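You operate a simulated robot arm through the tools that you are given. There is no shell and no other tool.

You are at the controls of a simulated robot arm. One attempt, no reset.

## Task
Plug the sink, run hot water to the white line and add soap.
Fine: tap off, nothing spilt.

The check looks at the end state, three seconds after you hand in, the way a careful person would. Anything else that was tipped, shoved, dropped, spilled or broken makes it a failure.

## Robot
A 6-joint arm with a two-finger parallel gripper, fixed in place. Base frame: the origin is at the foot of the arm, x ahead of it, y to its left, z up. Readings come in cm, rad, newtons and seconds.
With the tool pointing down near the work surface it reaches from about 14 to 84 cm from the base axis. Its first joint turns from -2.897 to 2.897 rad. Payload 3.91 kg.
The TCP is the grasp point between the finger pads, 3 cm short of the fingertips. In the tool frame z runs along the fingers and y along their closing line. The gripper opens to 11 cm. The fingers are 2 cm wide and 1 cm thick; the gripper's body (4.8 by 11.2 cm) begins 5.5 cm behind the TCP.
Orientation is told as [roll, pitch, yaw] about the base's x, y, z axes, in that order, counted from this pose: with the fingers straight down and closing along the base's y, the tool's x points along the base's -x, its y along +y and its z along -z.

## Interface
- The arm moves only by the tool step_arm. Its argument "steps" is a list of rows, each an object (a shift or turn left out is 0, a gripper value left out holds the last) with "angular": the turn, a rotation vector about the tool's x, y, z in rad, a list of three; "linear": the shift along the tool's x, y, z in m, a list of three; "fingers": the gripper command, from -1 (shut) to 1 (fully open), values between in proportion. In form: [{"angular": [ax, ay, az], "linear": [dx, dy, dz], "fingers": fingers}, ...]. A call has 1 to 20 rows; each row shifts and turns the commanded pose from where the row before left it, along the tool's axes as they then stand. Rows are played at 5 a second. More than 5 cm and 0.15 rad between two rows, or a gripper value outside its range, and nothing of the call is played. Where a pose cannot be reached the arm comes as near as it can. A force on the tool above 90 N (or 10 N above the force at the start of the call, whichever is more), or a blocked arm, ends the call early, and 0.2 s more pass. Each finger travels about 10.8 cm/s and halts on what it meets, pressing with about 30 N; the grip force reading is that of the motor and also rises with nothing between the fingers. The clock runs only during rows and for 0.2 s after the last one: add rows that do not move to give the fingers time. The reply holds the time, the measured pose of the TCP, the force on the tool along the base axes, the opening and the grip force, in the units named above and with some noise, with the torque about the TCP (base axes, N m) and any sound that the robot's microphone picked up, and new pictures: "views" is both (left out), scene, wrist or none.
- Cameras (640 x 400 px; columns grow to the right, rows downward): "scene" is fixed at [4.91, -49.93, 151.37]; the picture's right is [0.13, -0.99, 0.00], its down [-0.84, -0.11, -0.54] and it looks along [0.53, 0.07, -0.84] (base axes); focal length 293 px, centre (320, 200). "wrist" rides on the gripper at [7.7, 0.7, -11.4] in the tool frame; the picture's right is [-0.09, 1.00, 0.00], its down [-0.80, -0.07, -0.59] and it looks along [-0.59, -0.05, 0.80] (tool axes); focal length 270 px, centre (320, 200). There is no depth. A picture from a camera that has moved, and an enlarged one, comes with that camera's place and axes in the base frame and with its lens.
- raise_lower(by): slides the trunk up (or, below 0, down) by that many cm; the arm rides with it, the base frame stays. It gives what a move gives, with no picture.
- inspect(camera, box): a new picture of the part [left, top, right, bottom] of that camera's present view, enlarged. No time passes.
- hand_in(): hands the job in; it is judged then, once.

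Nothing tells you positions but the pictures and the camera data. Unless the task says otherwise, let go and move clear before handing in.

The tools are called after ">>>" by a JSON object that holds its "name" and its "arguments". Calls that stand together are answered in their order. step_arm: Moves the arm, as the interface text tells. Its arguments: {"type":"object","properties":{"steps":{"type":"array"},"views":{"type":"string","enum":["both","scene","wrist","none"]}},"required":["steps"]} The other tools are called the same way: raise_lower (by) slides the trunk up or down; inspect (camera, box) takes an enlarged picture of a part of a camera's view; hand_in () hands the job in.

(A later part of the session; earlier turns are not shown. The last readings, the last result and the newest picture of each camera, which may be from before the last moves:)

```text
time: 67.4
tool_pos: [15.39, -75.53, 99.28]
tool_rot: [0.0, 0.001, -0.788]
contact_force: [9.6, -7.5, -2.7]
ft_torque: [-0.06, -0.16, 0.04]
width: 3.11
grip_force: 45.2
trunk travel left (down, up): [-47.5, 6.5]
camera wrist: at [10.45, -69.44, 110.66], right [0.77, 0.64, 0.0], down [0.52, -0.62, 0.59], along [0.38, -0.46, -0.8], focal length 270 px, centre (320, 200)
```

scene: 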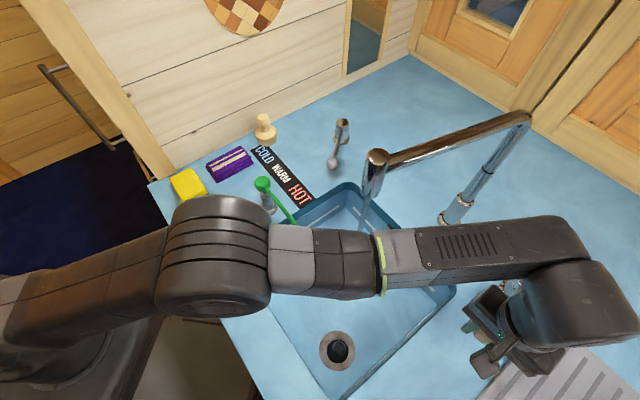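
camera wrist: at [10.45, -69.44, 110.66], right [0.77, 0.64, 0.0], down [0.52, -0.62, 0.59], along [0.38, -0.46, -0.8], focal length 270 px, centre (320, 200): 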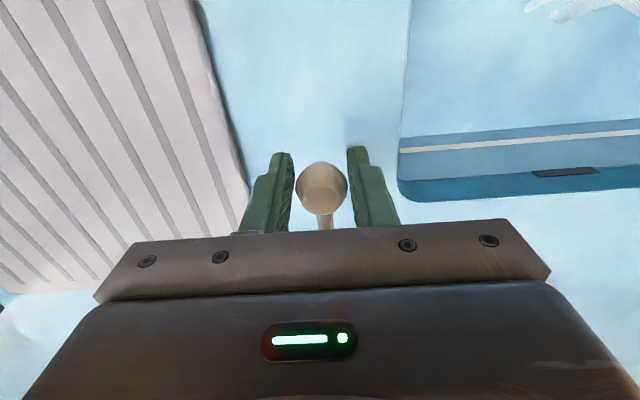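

>>> {"name": "step_arm", "arguments": {"steps": [{}, {}, {}, {}, {}, {}, {}, {}, {}, {}, {}, {}, {}, {}, {}, {}, {}, {}, {}, {}], "views": "both"}}

>>> {"name": "inspect", "arguments": {"camera": "wrist", "box": [400, 0, 640, 220]}}

>>> {"name": "inspect", "arguments": {"camera": "scene", "box": [260, 280, 400, 390]}}

>>> {"name": "inspect", "arguments": {"camera": "scene", "box": [330, 170, 450, 240]}}

```text
time: 71.6
tool_pos: [15.39, -75.56, 99.15]
tool_rot: [0.0, 0.001, -0.785]
contact_force: [9.5, -10.3, -0.8]
ft_torque: [-0.43, -0.4, -0.03]
width: 3.11
grip_force: 45.5
trunk travel left (down, up): [-47.5, 6.5]
camera wrist: at [10.44, -69.43, 110.62], right [0.77, 0.64, 0.0], down [0.52, -0.62, 0.59], along [0.38, -0.46, -0.81], focal length 270 px, centre (320, 200)
```

scene: 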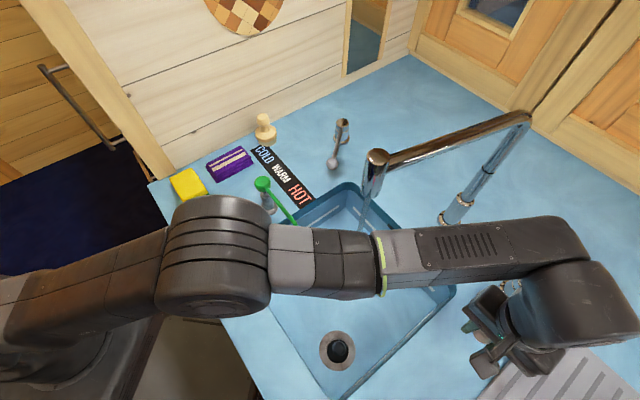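
wrist: 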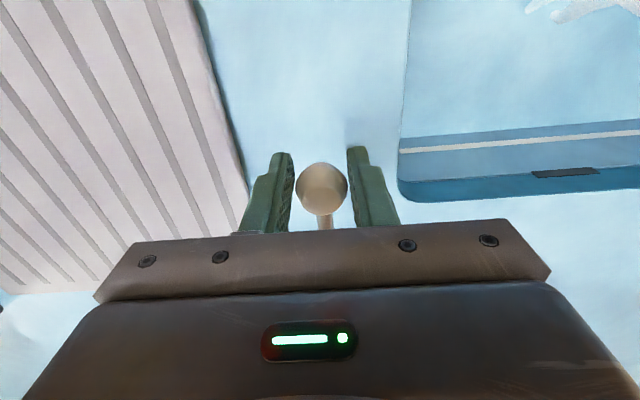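

```text
1.82 times, centred on (520, 110) of wrist
camera zoom: at [10.44, -69.43, 110.62], right [0.77, 0.64, 0.0], down [0.52, -0.62, 0.59], along [0.38, -0.46, -0.81], focal length 491 px, centre (-44, 364)
```

zoom: 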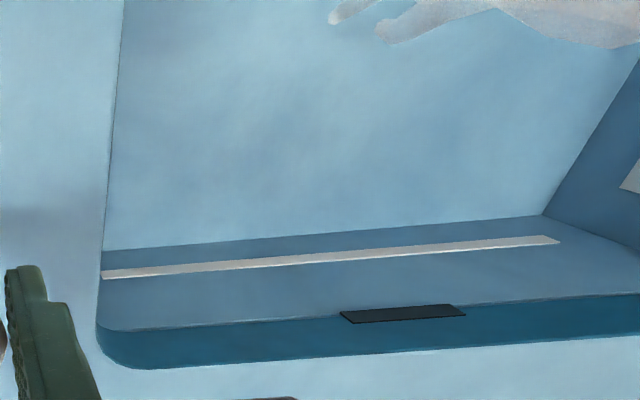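

```text
3.64 times, centred on (330, 335) of scene
camera zoom: at [4.91, -49.93, 151.37], right [0.13, -0.99, 0.0], down [-0.84, -0.11, -0.54], along [0.53, 0.07, -0.84], focal length 1065 px, centre (284, -291)
```

zoom: 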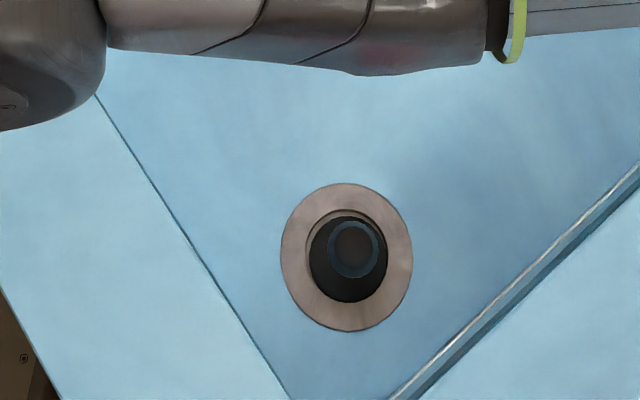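

```text
5.33 times, centred on (390, 205) of scene
camera zoom: at [4.91, -49.93, 151.37], right [0.13, -0.99, 0.0], down [-0.84, -0.11, -0.54], along [0.53, 0.07, -0.84], focal length 1562 px, centre (-53, 173)
```

zoom: 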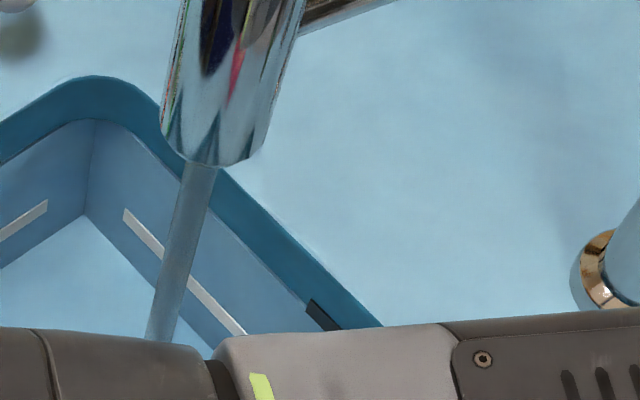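

The flow seems slow; after 6 s I see no clear level yet. I'll lift the lever somewhat more, following its arc, and compare.

>>> {"name": "step_arm", "arguments": {"steps": [{"linear": [-0.003, 0, -0.004]}, {"linear": [-0.001, 0, -0.005]}, {"linear": [-0.001, 0, -0.005]}, {"linear": [-0.001, 0, -0.005]}, {}, {}, {}], "views": "both"}}

>>> {"name": "inspect", "arguments": {"camera": "scene", "box": [330, 170, 450, 240]}}

>>> {"name": "inspect", "arguments": {"camera": "wrist", "box": [400, 0, 640, 220]}}

```text
time: 73.2
tool_pos: [15.7, -75.8, 101.1]
tool_rot: [0.0, 0.0, -0.788]
contact_force: [-3.6, 8.2, -6.9]
ft_torque: [1.1, 0.97, 0.01]
width: 3.11
grip_force: 45.2
trunk travel left (down, up): [-47.5, 6.5]
camera wrist: at [10.76, -69.75, 112.53], right [0.77, 0.64, 0.0], down [0.52, -0.62, 0.59], along [0.38, -0.46, -0.8], focal length 270 px, centre (320, 200)
```

scene: 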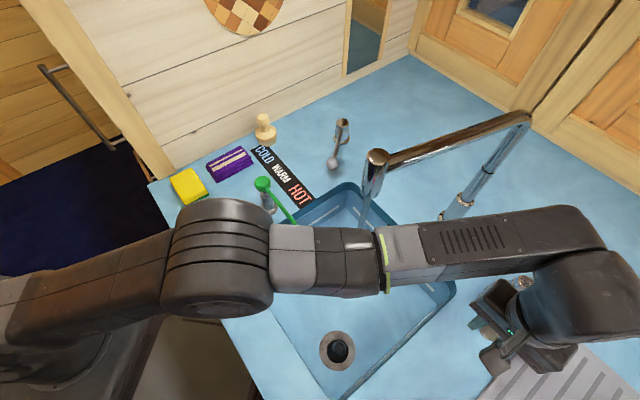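
wrist: 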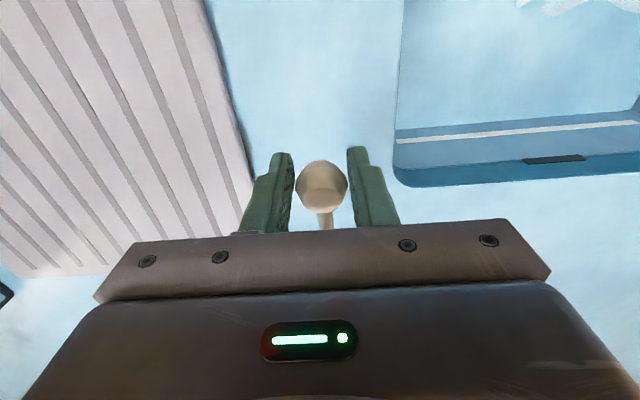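

```text
5.33 times, centred on (390, 205) of scene
camera zoom: at [4.91, -49.93, 151.37], right [0.13, -0.99, 0.0], down [-0.84, -0.11, -0.54], along [0.53, 0.07, -0.84], focal length 1562 px, centre (-53, 173)
```

zoom: 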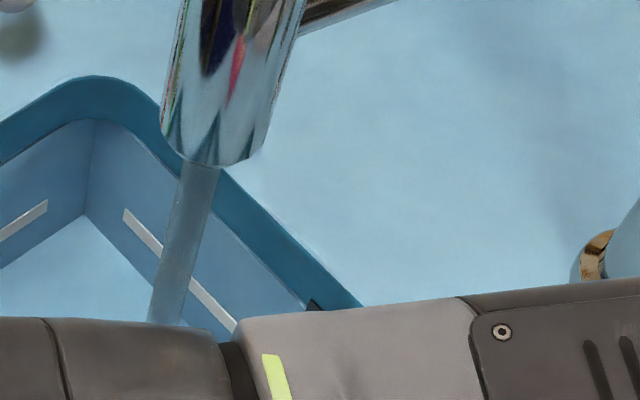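

```text
1.82 times, centred on (520, 110) of wrist
camera zoom: at [10.76, -69.75, 112.53], right [0.77, 0.64, 0.0], down [0.52, -0.62, 0.59], along [0.38, -0.46, -0.8], focal length 491 px, centre (-44, 364)
```

zoom: 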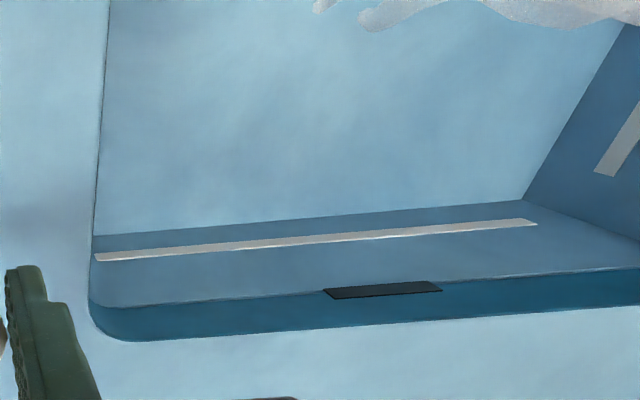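

>>> {"name": "step_arm", "arguments": {"steps": [{}, {}, {}, {}, {}, {}, {}, {}, {}, {}, {}, {}, {}, {}, {}, {}, {}, {}, {}, {}], "views": "both"}}

>>> {"name": "inspect", "arguments": {"camera": "wrist", "box": [400, 0, 640, 220]}}

>>> {"name": "inspect", "arguments": {"camera": "scene", "box": [260, 280, 440, 400]}}

>>> {"name": "inspect", "arguments": {"camera": "scene", "box": [310, 170, 430, 240]}}

```text
time: 77.4
tool_pos: [15.7, -75.93, 101.19]
tool_rot: [0.0, -0.002, -0.786]
contact_force: [-4.0, -1.2, 1.4]
ft_torque: [-0.23, -0.22, -0.06]
width: 3.1
grip_force: 44.9
trunk travel left (down, up): [-47.5, 6.5]
camera wrist: at [10.76, -69.74, 112.57], right [0.77, 0.64, 0.0], down [0.52, -0.62, 0.6], along [0.38, -0.46, -0.8], focal length 270 px, centre (320, 200)
```

scene: 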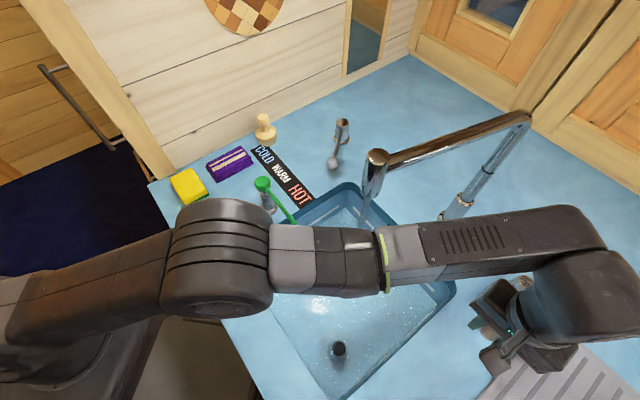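
wrist: 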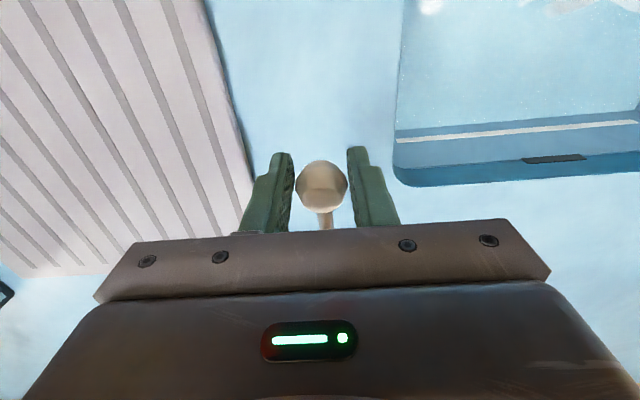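

```text
1.82 times, centred on (520, 110) of wrist
camera zoom: at [10.76, -69.74, 112.57], right [0.77, 0.64, 0.0], down [0.52, -0.62, 0.6], along [0.38, -0.46, -0.8], focal length 491 px, centre (-44, 364)
```

zoom: 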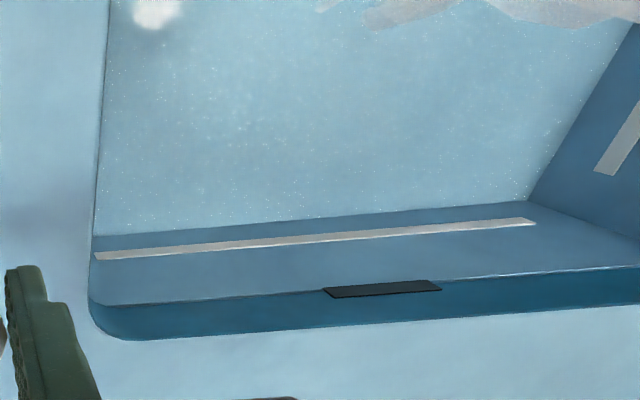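

```text
3.33 times, centred on (350, 340) of scene
camera zoom: at [4.91, -49.93, 151.37], right [0.13, -0.99, 0.0], down [-0.84, -0.11, -0.54], along [0.53, 0.07, -0.84], focal length 976 px, centre (220, -267)
```

zoom: 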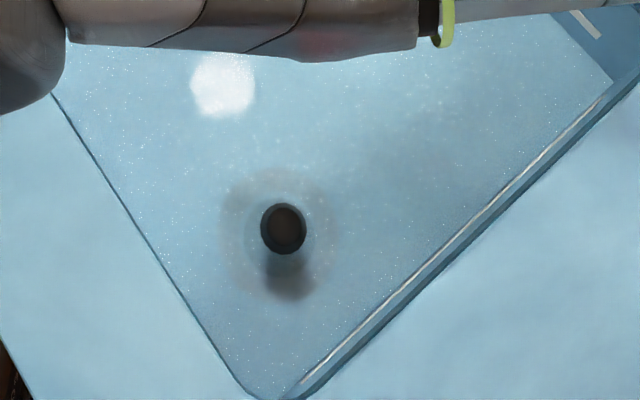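

```text
5.33 times, centred on (370, 205) of scene
camera zoom: at [4.91, -49.93, 151.37], right [0.13, -0.99, 0.0], down [-0.84, -0.11, -0.54], along [0.53, 0.07, -0.84], focal length 1562 px, centre (53, 173)
```

zoom: 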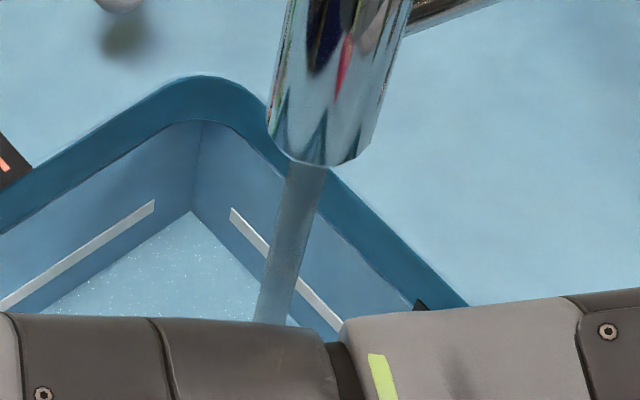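

Water is now pooling and the plug is holding. I'll keep filling in short waits and track the water edge against the white line.

>>> {"name": "step_arm", "arguments": {"steps": [{}, {}, {}, {}, {}, {}, {}, {}, {}, {}, {}, {}, {}, {}, {}, {}, {}, {}, {}, {}], "views": "none"}}

>>> {"name": "inspect", "arguments": {"camera": "wrist", "box": [400, 0, 640, 220]}}

>>> {"name": "inspect", "arguments": {"camera": "scene", "box": [260, 280, 440, 400]}}

>>> {"name": "inspect", "arguments": {"camera": "scene", "box": [310, 170, 430, 240]}}

```text
time: 81.6
tool_pos: [15.73, -75.81, 101.06]
tool_rot: [0.0, -0.001, -0.788]
contact_force: [-3.6, -0.7, 2.0]
ft_torque: [-0.18, -0.11, -0.03]
width: 3.09
grip_force: 45.2
trunk travel left (down, up): [-47.5, 6.5]
```

```text
1.82 times, centred on (520, 110) of wrist
camera zoom: at [10.75, -69.75, 112.53], right [0.77, 0.64, 0.0], down [0.52, -0.62, 0.59], along [0.38, -0.46, -0.8], focal length 491 px, centre (-44, 364)
```

zoom: 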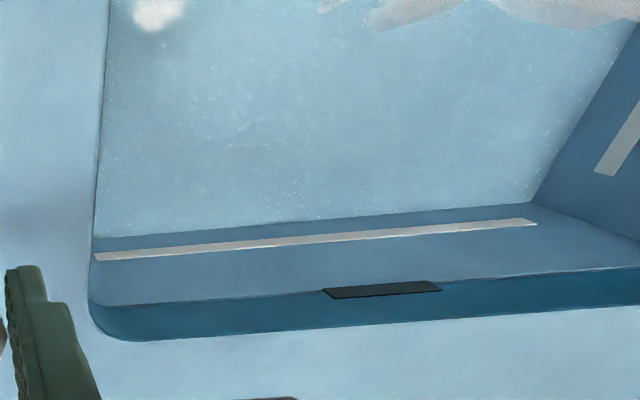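

```text
3.33 times, centred on (350, 340) of scene
camera zoom: at [4.91, -49.93, 151.37], right [0.13, -0.99, 0.0], down [-0.84, -0.11, -0.54], along [0.53, 0.07, -0.84], focal length 976 px, centre (220, -267)
```

zoom: 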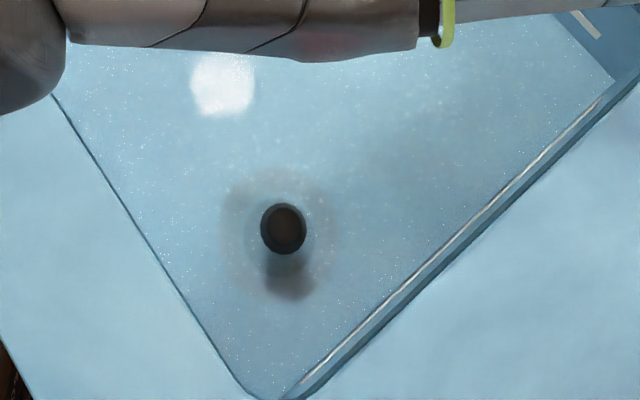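

```text
5.33 times, centred on (370, 205) of scene
camera zoom: at [4.91, -49.93, 151.37], right [0.13, -0.99, 0.0], down [-0.84, -0.11, -0.54], along [0.53, 0.07, -0.84], focal length 1562 px, centre (53, 173)
```

zoom: 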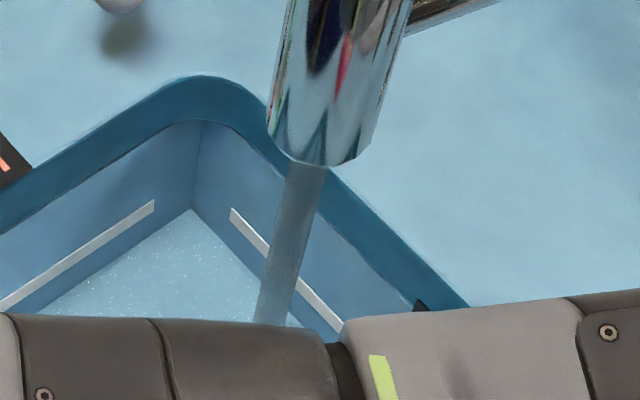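

The level is rising slowly, at maybe 0.7 cm of about 4 cm. I'll keep waiting at this calm flow.

>>> {"name": "step_arm", "arguments": {"steps": [{}, {}, {}, {}, {}, {}, {}, {}, {}, {}, {}, {}, {}, {}, {}, {}, {}, {}, {}, {}], "views": "none"}}

>>> {"name": "step_arm", "arguments": {"steps": [{}, {}, {}, {}, {}, {}, {}, {}, {}, {}, {}, {}, {}, {}, {}, {}, {}, {}, {}, {}], "views": "none"}}

>>> {"name": "inspect", "arguments": {"camera": "wrist", "box": [400, 0, 640, 220]}}

>>> {"name": "inspect", "arguments": {"camera": "scene", "box": [310, 170, 430, 240]}}

```text
time: 85.8
tool_pos: [15.78, -75.76, 101.11]
tool_rot: [0.002, -0.002, -0.787]
contact_force: [-4.6, 1.2, -1.1]
ft_torque: [0.11, 0.14, 0.0]
width: 3.08
grip_force: 45.3
trunk travel left (down, up): [-47.5, 6.5]
```

```text
time: 90.0
tool_pos: [15.75, -75.72, 101.15]
tool_rot: [0.002, 0.001, -0.787]
contact_force: [-4.4, -1.3, 0.7]
ft_torque: [-0.13, 0.0, -0.01]
width: 3.11
grip_force: 44.7
trunk travel left (down, up): [-47.5, 6.5]
```

```text
1.82 times, centred on (520, 110) of wrist
camera zoom: at [10.76, -69.75, 112.54], right [0.77, 0.64, 0.0], down [0.52, -0.62, 0.59], along [0.38, -0.46, -0.8], focal length 491 px, centre (-44, 364)
```

zoom: 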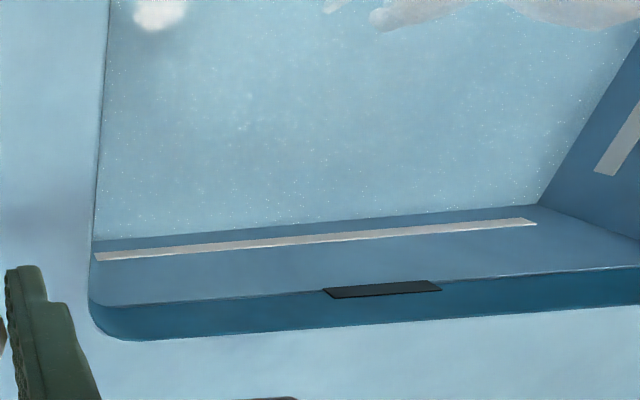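

```text
5.33 times, centred on (370, 205) of scene
camera zoom: at [4.91, -49.93, 151.37], right [0.13, -0.99, 0.0], down [-0.84, -0.11, -0.54], along [0.53, 0.07, -0.84], focal length 1562 px, centre (53, 173)
```

zoom: 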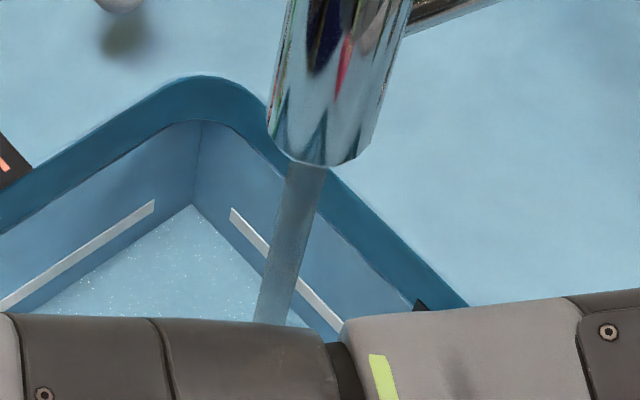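

The level is about 1 cm and rising slowly. I'll raise the lever a bit more (1.5 cm) along its arc to speed things up moderately.

>>> {"name": "step_arm", "arguments": {"steps": [{"linear": [-0.0015, 0, -0.005]}, {"linear": [-0.0015, 0, -0.005]}, {"linear": [-0.0015, 0, -0.005]}, {}, {}, {}, {}, {}, {}, {}, {}, {}, {}, {}, {}], "views": "both"}}

>>> {"name": "inspect", "arguments": {"camera": "scene", "box": [310, 170, 430, 240]}}

>>> {"name": "inspect", "arguments": {"camera": "wrist", "box": [400, 0, 640, 220]}}

```text
time: 93.2
tool_pos: [16.04, -76.19, 102.5]
tool_rot: [0.0, -0.001, -0.785]
contact_force: [6.1, 1.4, -5.7]
ft_torque: [0.45, 0.31, 0.02]
width: 3.11
grip_force: 45.3
trunk travel left (down, up): [-47.5, 6.5]
camera wrist: at [11.14, -70.13, 114.04], right [0.77, 0.64, 0.0], down [0.52, -0.62, 0.59], along [0.38, -0.46, -0.8], focal length 270 px, centre (320, 200)
```

scene: 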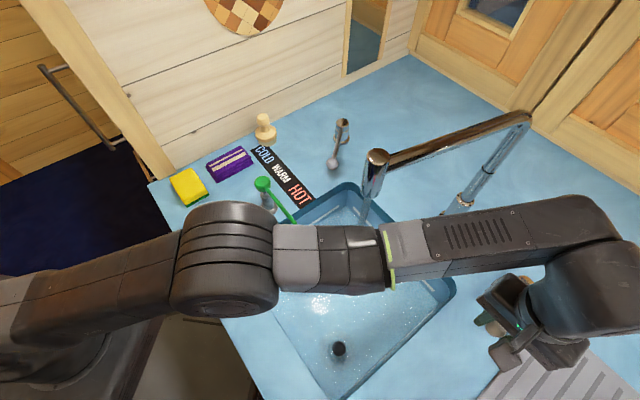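
wrist: 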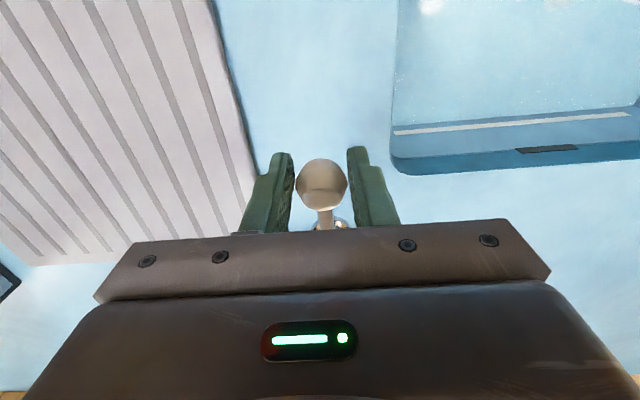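

```text
5.33 times, centred on (370, 205) of scene
camera zoom: at [4.91, -49.93, 151.37], right [0.13, -0.99, 0.0], down [-0.84, -0.11, -0.54], along [0.53, 0.07, -0.84], focal length 1562 px, centre (53, 173)
```

zoom: 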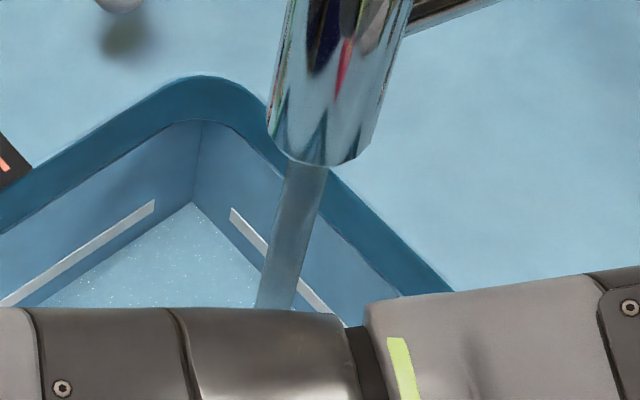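

```text
1.82 times, centred on (520, 110) of wrist
camera zoom: at [11.14, -70.13, 114.04], right [0.77, 0.64, 0.0], down [0.52, -0.62, 0.59], along [0.38, -0.46, -0.8], focal length 491 px, centre (-44, 364)
```

zoom: 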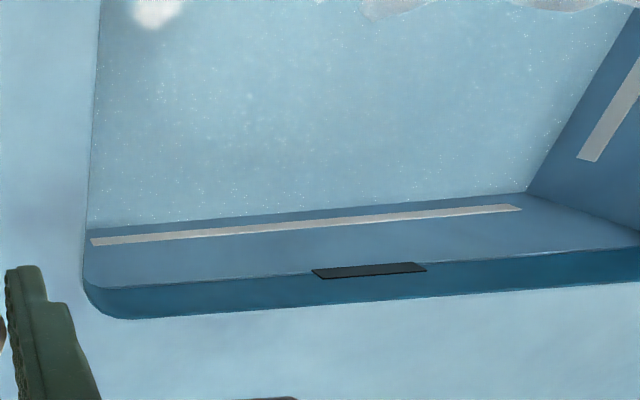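

>>> {"name": "step_arm", "arguments": {"steps": [{}, {}, {}, {}, {}, {}, {}, {}, {}, {}, {}, {}, {}, {}, {}, {}, {}, {}, {}, {}], "views": "none"}}

>>> {"name": "step_arm", "arguments": {"steps": [{}, {}, {}, {}, {}, {}, {}, {}, {}, {}, {}, {}, {}, {}, {}, {}, {}, {}, {}, {}], "views": "none"}}

>>> {"name": "inspect", "arguments": {"camera": "scene", "box": [310, 170, 430, 240]}}

>>> {"name": "inspect", "arguments": {"camera": "wrist", "box": [400, 0, 640, 220]}}

```text
time: 97.4
tool_pos: [16.12, -76.05, 102.61]
tool_rot: [0.0, -0.001, -0.787]
contact_force: [8.3, -2.7, -0.9]
ft_torque: [-0.39, -0.44, 0.04]
width: 3.11
grip_force: 45.0
trunk travel left (down, up): [-47.5, 6.5]
```

```text
time: 101.6
tool_pos: [16.09, -76.18, 102.56]
tool_rot: [0.0, 0.002, -0.787]
contact_force: [7.2, -0.2, -4.7]
ft_torque: [0.19, 0.07, 0.05]
width: 3.1
grip_force: 45.5
trunk travel left (down, up): [-47.5, 6.5]
```

```text
5.33 times, centred on (370, 205) of scene
camera zoom: at [4.91, -49.93, 151.37], right [0.13, -0.99, 0.0], down [-0.84, -0.11, -0.54], along [0.53, 0.07, -0.84], focal length 1562 px, centre (53, 173)
```

zoom: 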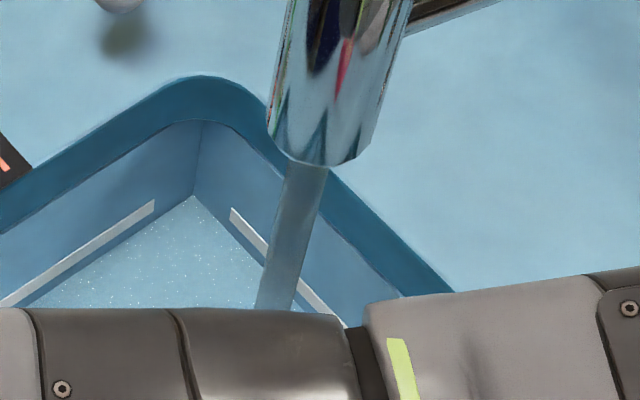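

```text
1.82 times, centred on (520, 110) of wrist
camera zoom: at [11.13, -70.12, 114.02], right [0.77, 0.64, 0.0], down [0.52, -0.62, 0.59], along [0.38, -0.46, -0.8], focal length 491 px, centre (-44, 364)
```

zoom: 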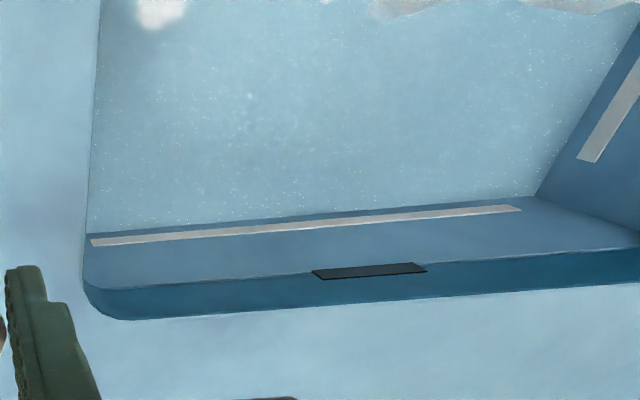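

The level is at roughly half to two thirds. Continuing with two more waits.

>>> {"name": "step_arm", "arguments": {"steps": [{}, {}, {}, {}, {}, {}, {}, {}, {}, {}, {}, {}, {}, {}, {}, {}, {}, {}, {}, {}], "views": "none"}}

>>> {"name": "step_arm", "arguments": {"steps": [{}, {}, {}, {}, {}, {}, {}, {}, {}, {}, {}, {}, {}, {}, {}], "views": "none"}}

>>> {"name": "inspect", "arguments": {"camera": "scene", "box": [310, 170, 430, 240]}}

>>> {"name": "inspect", "arguments": {"camera": "wrist", "box": [400, 40, 640, 160]}}

```text
time: 105.8
tool_pos: [16.18, -76.13, 102.6]
tool_rot: [0.0, 0.002, -0.789]
contact_force: [6.9, -0.4, -2.5]
ft_torque: [0.05, -0.05, 0.02]
width: 3.12
grip_force: 45.0
trunk travel left (down, up): [-47.5, 6.5]
```

```text
time: 109.0
tool_pos: [16.0, -76.15, 102.59]
tool_rot: [0.001, 0.001, -0.787]
contact_force: [7.5, -0.7, -1.9]
ft_torque: [-0.05, -0.21, 0.06]
width: 3.12
grip_force: 45.1
trunk travel left (down, up): [-47.5, 6.5]
```

```text
5.33 times, centred on (370, 205) of scene
camera zoom: at [4.91, -49.93, 151.37], right [0.13, -0.99, 0.0], down [-0.84, -0.11, -0.54], along [0.53, 0.07, -0.84], focal length 1562 px, centre (53, 173)
```

zoom: 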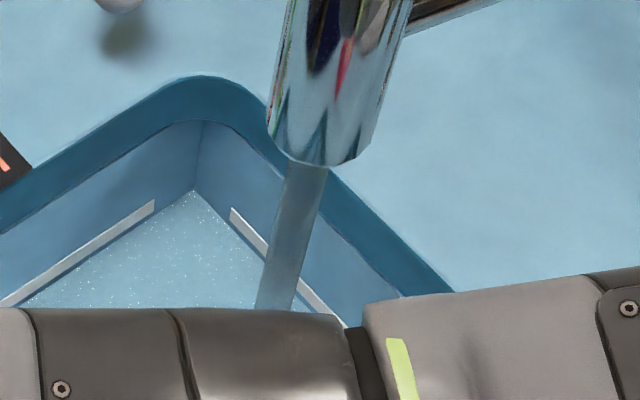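

```text
2.67 times, centred on (520, 100) of wrist
camera zoom: at [11.12, -70.11, 114.03], right [0.77, 0.64, 0.0], down [0.52, -0.62, 0.59], along [0.38, -0.46, -0.8], focal length 721 px, centre (-213, 467)
```

zoom: 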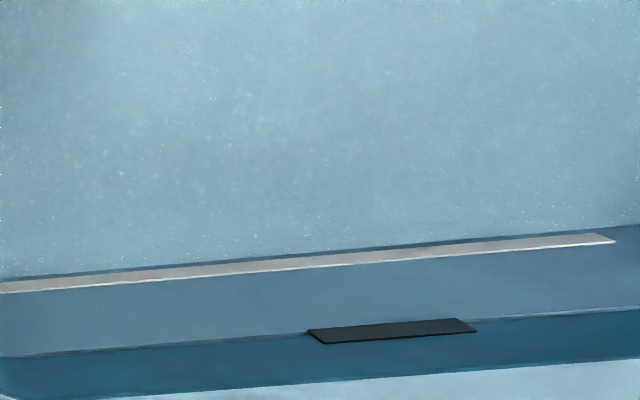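

The water edge is just below the line's lower edge. By both views I estimate about 12 s more to the line's centre. I'll wait 6 s and check.

>>> {"name": "step_arm", "arguments": {"steps": [{}, {}, {}, {}, {}, {}, {}, {}, {}, {}, {}, {}, {}, {}, {}, {}, {}, {}, {}, {}], "views": "none"}}

>>> {"name": "step_arm", "arguments": {"steps": [{}, {}, {}, {}, {}, {}, {}, {}, {}], "views": "none"}}

>>> {"name": "inspect", "arguments": {"camera": "scene", "box": [310, 170, 430, 240]}}

>>> {"name": "inspect", "arguments": {"camera": "wrist", "box": [400, 40, 640, 160]}}

```text
time: 113.2
tool_pos: [16.15, -76.11, 102.64]
tool_rot: [0.0, -0.001, -0.786]
contact_force: [6.0, 0.6, -2.4]
ft_torque: [0.04, -0.05, 0.06]
width: 3.09
grip_force: 45.0
trunk travel left (down, up): [-47.5, 6.5]
```

```text
time: 115.2
tool_pos: [16.04, -76.18, 102.66]
tool_rot: [0.0, 0.001, -0.789]
contact_force: [5.9, 1.4, -3.1]
ft_torque: [0.04, -0.04, 0.03]
width: 3.11
grip_force: 45.0
trunk travel left (down, up): [-47.5, 6.5]
```

```text
5.33 times, centred on (370, 205) of scene
camera zoom: at [4.91, -49.93, 151.37], right [0.13, -0.99, 0.0], down [-0.84, -0.11, -0.54], along [0.53, 0.07, -0.84], focal length 1562 px, centre (53, 173)
```

zoom: 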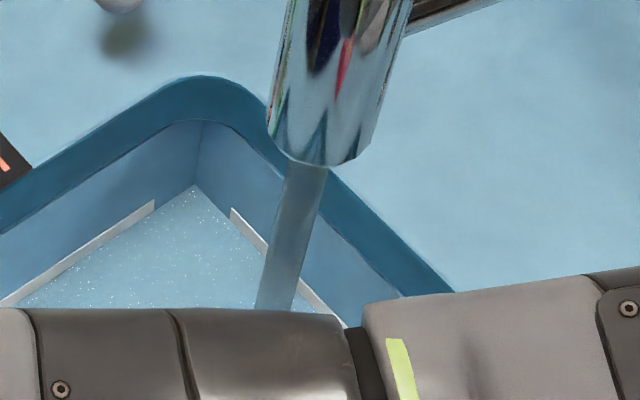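

```text
2.67 times, centred on (520, 100) of wrist
camera zoom: at [11.11, -70.1, 114.04], right [0.77, 0.64, 0.0], down [0.52, -0.62, 0.59], along [0.38, -0.46, -0.8], focal length 721 px, centre (-213, 467)
```

zoom: 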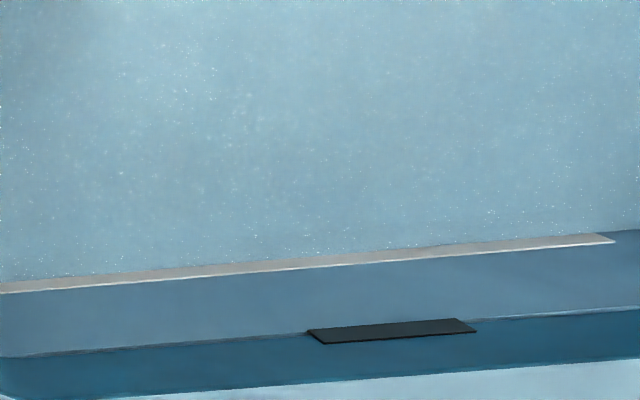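

The water has just reached the lower edge of the line. About 4 s more, then I close.

>>> {"name": "step_arm", "arguments": {"steps": [{}, {}, {}, {}, {}, {}, {}, {}, {}, {}, {}, {}, {}, {}, {}, {}], "views": "none"}}

>>> {"name": "inspect", "arguments": {"camera": "scene", "box": [310, 170, 430, 240]}}

>>> {"name": "inspect", "arguments": {"camera": "wrist", "box": [400, 60, 560, 160]}}

```text
time: 118.6
tool_pos: [16.05, -76.08, 102.61]
tool_rot: [0.001, 0.0, -0.788]
contact_force: [6.1, 1.0, -2.4]
ft_torque: [0.02, -0.09, 0.01]
width: 3.1
grip_force: 45.0
trunk travel left (down, up): [-47.5, 6.5]
```

```text
5.33 times, centred on (370, 205) of scene
camera zoom: at [4.91, -49.93, 151.37], right [0.13, -0.99, 0.0], down [-0.84, -0.11, -0.54], along [0.53, 0.07, -0.84], focal length 1562 px, centre (53, 173)
```

zoom: 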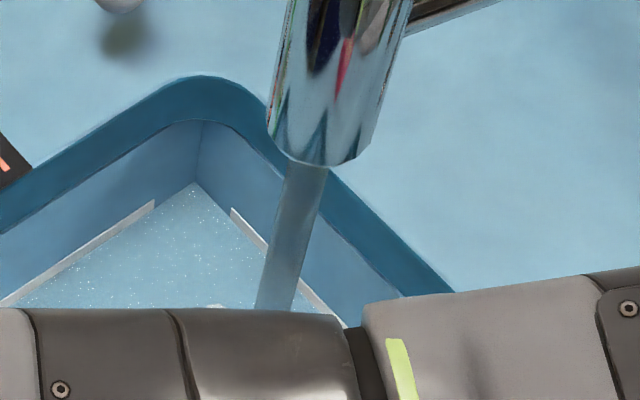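

```text
4.00 times, centred on (480, 110) of wrist
camera zoom: at [11.11, -70.1, 114.04], right [0.77, 0.64, 0.0], down [0.52, -0.62, 0.59], along [0.38, -0.46, -0.8], focal length 1081 px, centre (-320, 560)
```

zoom: 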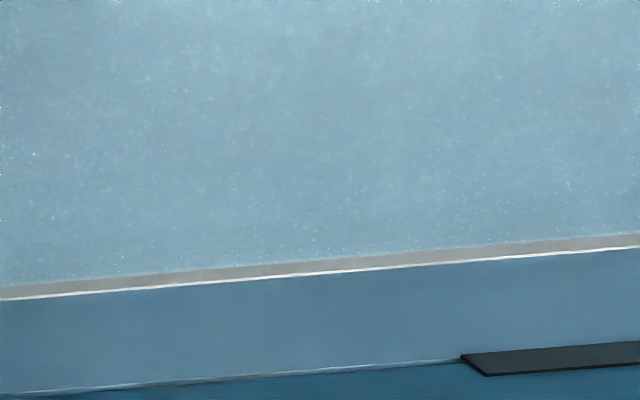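

The line is about a quarter covered. Three more seconds, then I lower the lever along its arc to shut.

>>> {"name": "step_arm", "arguments": {"steps": [{}, {}, {}, {}, {}, {}, {}, {}, {}, {}, {}, {}, {}, {"linear": [0.0015, 0, 0.008]}, {"linear": [0.0025, 0, 0.009]}, {"linear": [0.0025, 0, 0.009]}, {"linear": [0.002, 0, 0.009]}, {"linear": [0.001, 0, 0.009]}, {"linear": [0.0005, 0, 0.008]}, {}], "views": "both"}}

>>> {"name": "inspect", "arguments": {"camera": "scene", "box": [310, 170, 430, 240]}}

>>> {"name": "inspect", "arguments": {"camera": "wrist", "box": [400, 60, 560, 160]}}

```text
time: 122.8
tool_pos: [15.36, -75.41, 97.59]
tool_rot: [0.0, 0.0, -0.786]
contact_force: [-3.4, 2.2, 6.7]
ft_torque: [-0.9, -0.7, -0.04]
width: 3.1
grip_force: 45.1
trunk travel left (down, up): [-47.5, 6.5]
camera wrist: at [10.32, -69.29, 109.0], right [0.77, 0.64, 0.0], down [0.51, -0.62, 0.59], along [0.38, -0.46, -0.8], focal length 270 px, centre (320, 200)
```

scene: 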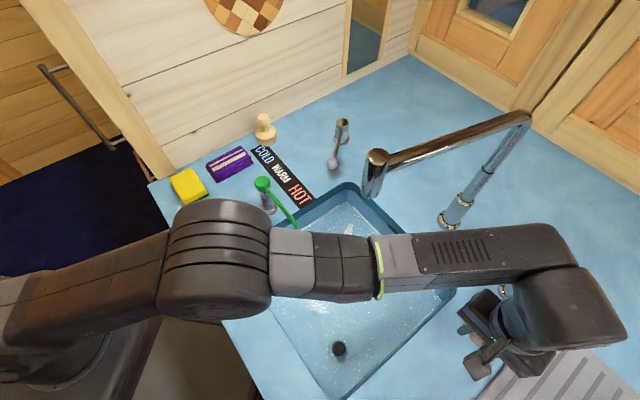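
wrist: 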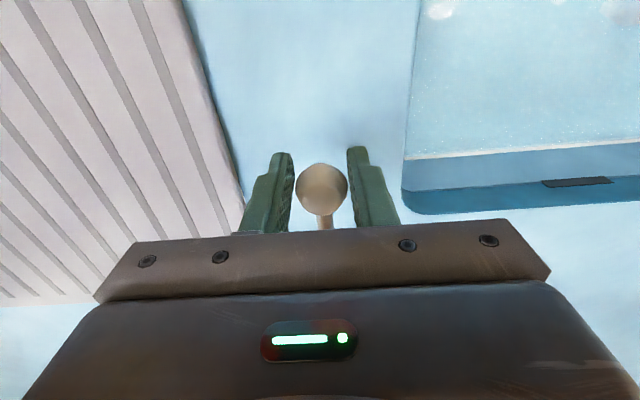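

```text
5.33 times, centred on (370, 205) of scene
camera zoom: at [4.91, -49.93, 151.37], right [0.13, -0.99, 0.0], down [-0.84, -0.11, -0.54], along [0.53, 0.07, -0.84], focal length 1562 px, centre (53, 173)
```

zoom: 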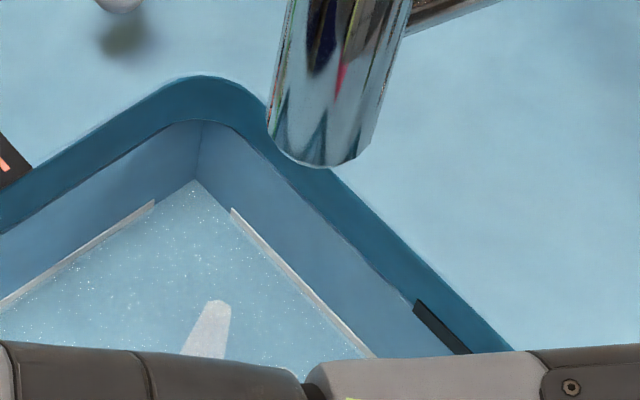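

```text
4.00 times, centred on (480, 110) of wrist
camera zoom: at [10.32, -69.29, 109.0], right [0.77, 0.64, 0.0], down [0.51, -0.62, 0.59], along [0.38, -0.46, -0.8], focal length 1081 px, centre (-320, 560)
```

zoom: 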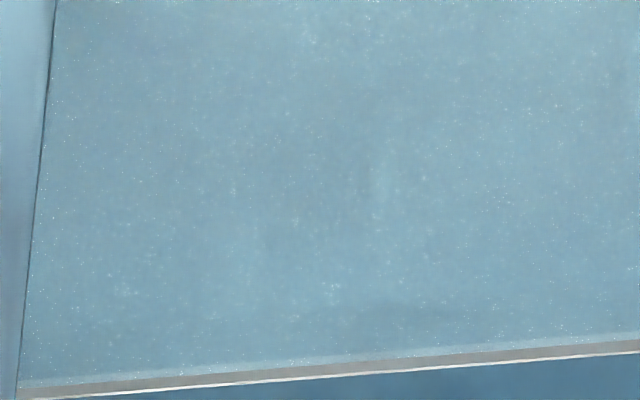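

The stream has stopped and the water sits about mid-line. I'll press the lever down slightly to be sure it's fully shut.

>>> {"name": "step_arm", "arguments": {"steps": [{"linear": [0, 0, 0.002]}, {"linear": [0, 0, 0.002]}, {}], "views": "none"}}

```text
time: 123.6
tool_pos: [15.25, -75.39, 97.49]
tool_rot: [-0.004, -0.005, -0.787]
contact_force: [-4.7, 2.9, 24.0]
ft_torque: [-0.29, -0.27, -0.04]
width: 3.11
grip_force: 44.8
trunk travel left (down, up): [-47.5, 6.5]
```

It's at the closed stop. I'm relieving pressure, opening the fingers and lifting clear.

>>> {"name": "step_arm", "arguments": {"steps": [{"linear": [0, 0, -0.002]}, {"fingers": 0.0}, {"fingers": 0.3}, {}, {}, {"linear": [0, 0, -0.02]}, {"linear": [0, 0, -0.03]}, {"linear": [0, 0, -0.03]}, {"linear": [0, 0, -0.03]}, {}], "views": "both"}}

>>> {"name": "inspect", "arguments": {"camera": "wrist", "box": [240, 80, 400, 240]}}

>>> {"name": "inspect", "arguments": {"camera": "scene", "box": [310, 140, 430, 240]}}

```text
time: 125.8
tool_pos: [15.09, -75.27, 108.19]
tool_rot: [0.0, 0.0, -0.788]
contact_force: [0.7, 0.3, -0.8]
ft_torque: [0.01, 0.0, -0.02]
width: 7.13
grip_force: 0.2
trunk travel left (down, up): [-47.5, 6.5]
camera wrist: at [10.1, -69.18, 119.62], right [0.77, 0.64, 0.0], down [0.52, -0.62, 0.6], along [0.38, -0.46, -0.8], focal length 270 px, centre (320, 200)
```

scene: 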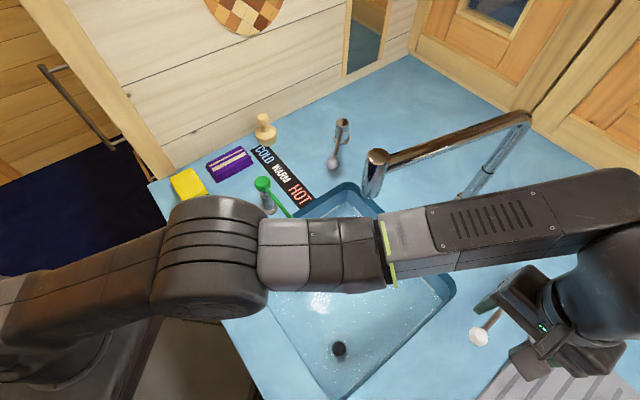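
wrist: 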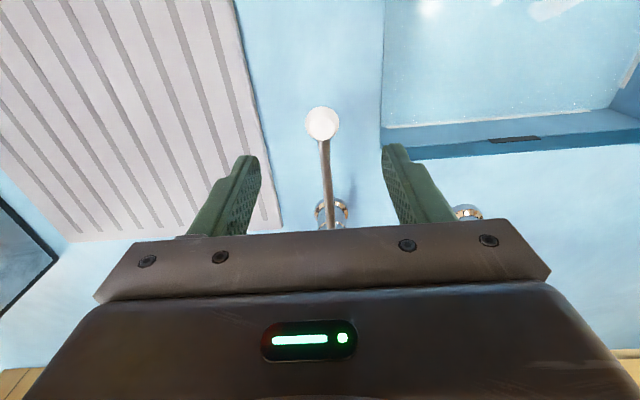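

```text
2.50 times, centred on (320, 160) of wrist
camera zoom: at [10.1, -69.18, 119.62], right [0.77, 0.64, 0.0], down [0.52, -0.62, 0.6], along [0.38, -0.46, -0.8], focal length 676 px, centre (320, 300)
```

zoom: 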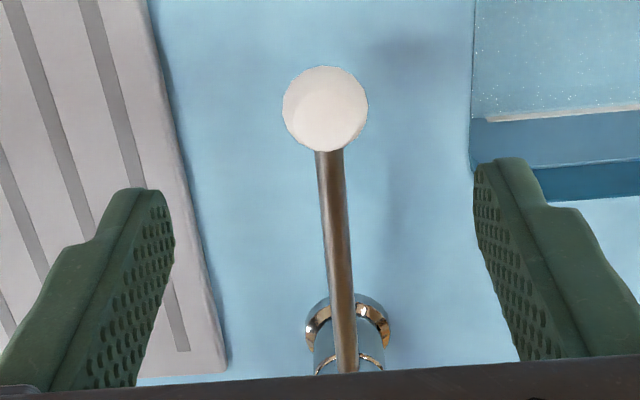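

```text
4.00 times, centred on (370, 190) of scene
camera zoom: at [4.91, -49.93, 151.37], right [0.13, -0.99, 0.0], down [-0.84, -0.11, -0.54], along [0.53, 0.07, -0.84], focal length 1172 px, centre (120, 240)
```

zoom: 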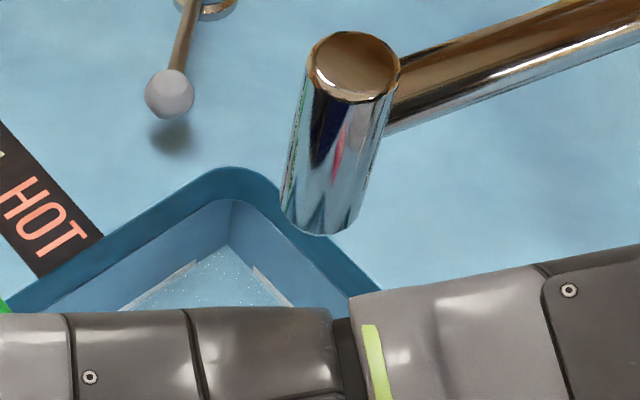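

The tap is off and there's no stream. Next is soap: I'll travel back around to the pump at about (39.5, -33) with the fingers closed.

>>> {"name": "step_arm", "arguments": {"steps": [{"linear": [0, 0, -0.04], "fingers": -1}, {"linear": [0.0339, 0.0098, 0]}, {"linear": [0.0339, 0.0098, 0]}, {"linear": [0.0339, 0.0098, 0]}, {"linear": [0.0283, 0.0283, 0]}, {"linear": [0.0283, 0.0283, 0]}, {"linear": [0.0283, 0.0283, 0]}, {"linear": [0.0283, 0.0283, 0]}, {"linear": [0.0035, 0.046, 0]}, {"linear": [0.0035, 0.046, 0]}, {"linear": [0.0035, 0.046, 0]}, {"linear": [0.0035, 0.046, 0]}, {}], "views": "both"}}

>>> {"name": "inspect", "arguments": {"camera": "scene", "box": [230, 170, 470, 400]}}

```text
time: 128.6
tool_pos: [22.03, -35.19, 110.49]
tool_rot: [0.0, -0.001, -0.788]
contact_force: [0.0, 1.0, -0.1]
ft_torque: [-0.03, -0.04, 0.03]
width: 0.03
grip_force: 29.7
out of reach, approached as far as the arm can: row 1
trunk travel left (down, up): [-47.5, 6.5]
camera wrist: at [17.08, -29.18, 121.94], right [0.77, 0.64, 0.0], down [0.52, -0.62, 0.59], along [0.38, -0.46, -0.8], focal length 270 px, centre (320, 200)
```

scene: 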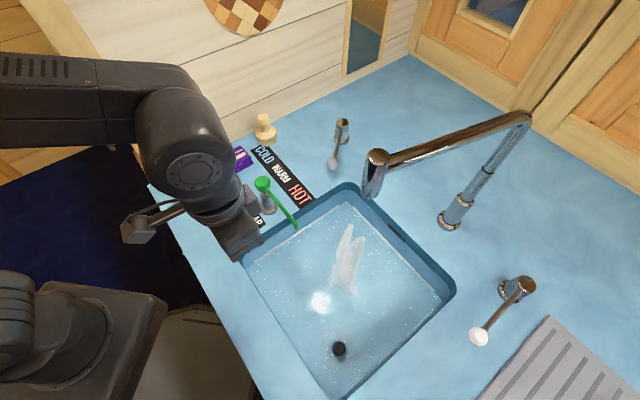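
wrist: 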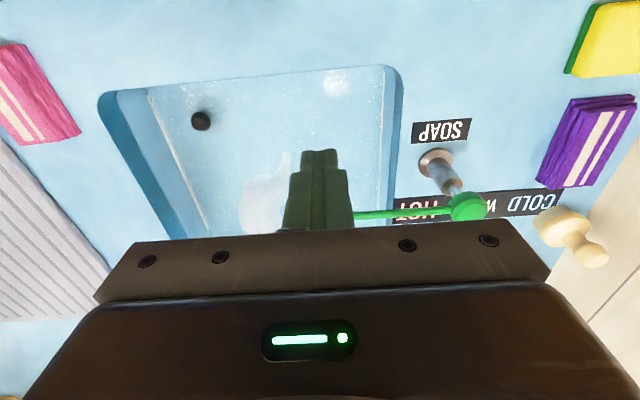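

```text
1.74 times, centred on (350, 285) of scene
camera zoom: at [4.91, -49.93, 151.37], right [0.13, -0.99, 0.0], down [-0.84, -0.11, -0.54], along [0.53, 0.07, -0.84], focal length 509 px, centre (268, 52)
```

zoom: 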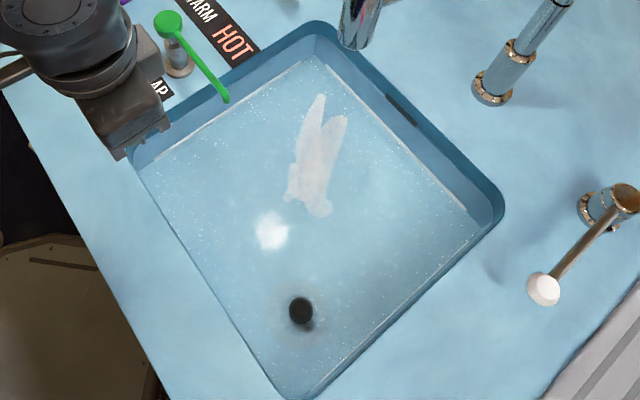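

Steam is rising, so the water is hot, and the level is at the line. Moving above the soap pump head.

>>> {"name": "step_arm", "arguments": {"steps": [{"linear": [-0.0267, 0.0348, 0]}, {"linear": [-0.0267, 0.0348, 0]}, {"linear": [-0.0267, 0.0348, 0]}, {"linear": [-0.0267, 0.0348, 0]}, {}], "views": "both"}}

>>> {"name": "inspect", "arguments": {"camera": "scene", "box": [200, 110, 360, 240]}}

>>> {"name": "inspect", "arguments": {"camera": "wrist", "box": [220, 60, 420, 240]}}

```text
time: 129.8
tool_pos: [39.35, -32.8, 110.73]
tool_rot: [0.0, 0.001, -0.788]
contact_force: [0.2, -0.9, -1.0]
ft_torque: [-0.01, -0.01, 0.0]
width: 0.0
grip_force: 29.8
trunk travel left (down, up): [-47.5, 6.5]
camera wrist: at [34.39, -26.76, 122.11], right [0.77, 0.64, 0.0], down [0.52, -0.62, 0.59], along [0.38, -0.46, -0.8], focal length 270 px, centre (320, 200)
```

scene: 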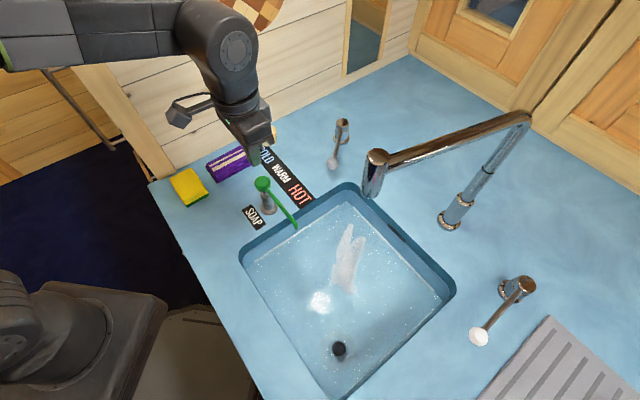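
wrist: 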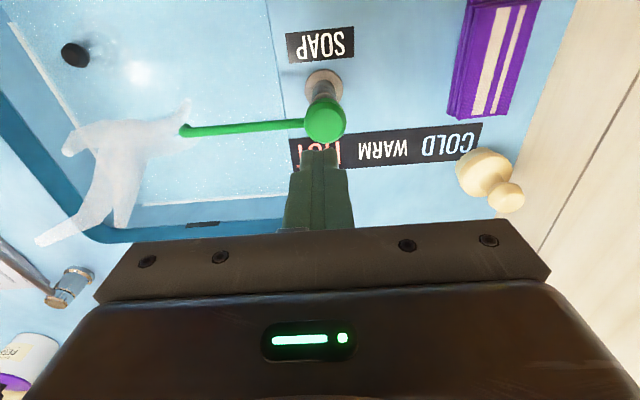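

```text
3.08 times, centred on (280, 175) of scene
camera zoom: at [4.91, -49.93, 151.37], right [0.13, -0.99, 0.0], down [-0.84, -0.11, -0.54], along [0.53, 0.07, -0.84], focal length 901 px, centre (443, 277)
```

zoom: 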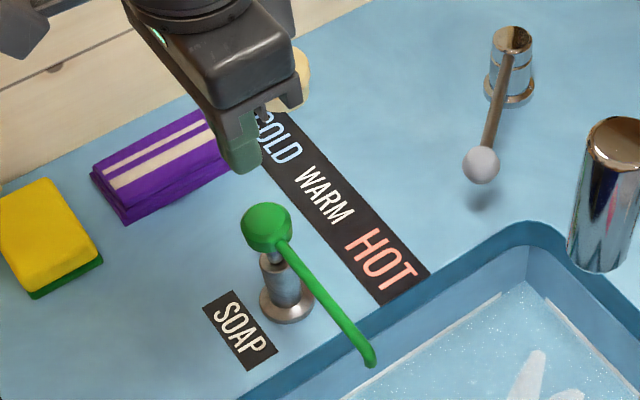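

```text
2.22 times, centred on (320, 150) of wrist
camera zoom: at [34.39, -26.76, 122.11], right [0.77, 0.64, 0.0], down [0.52, -0.62, 0.59], along [0.38, -0.46, -0.8], focal length 601 px, centre (320, 311)
```

zoom: 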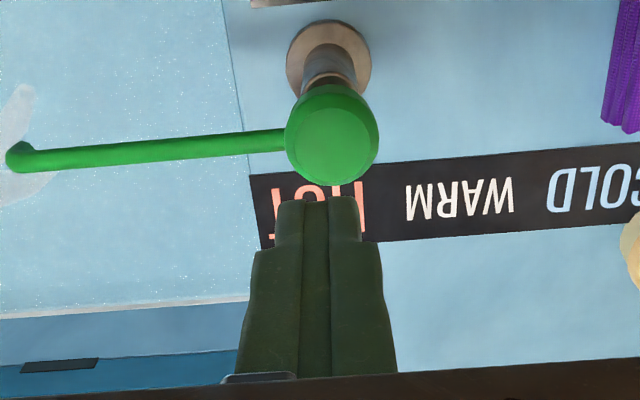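

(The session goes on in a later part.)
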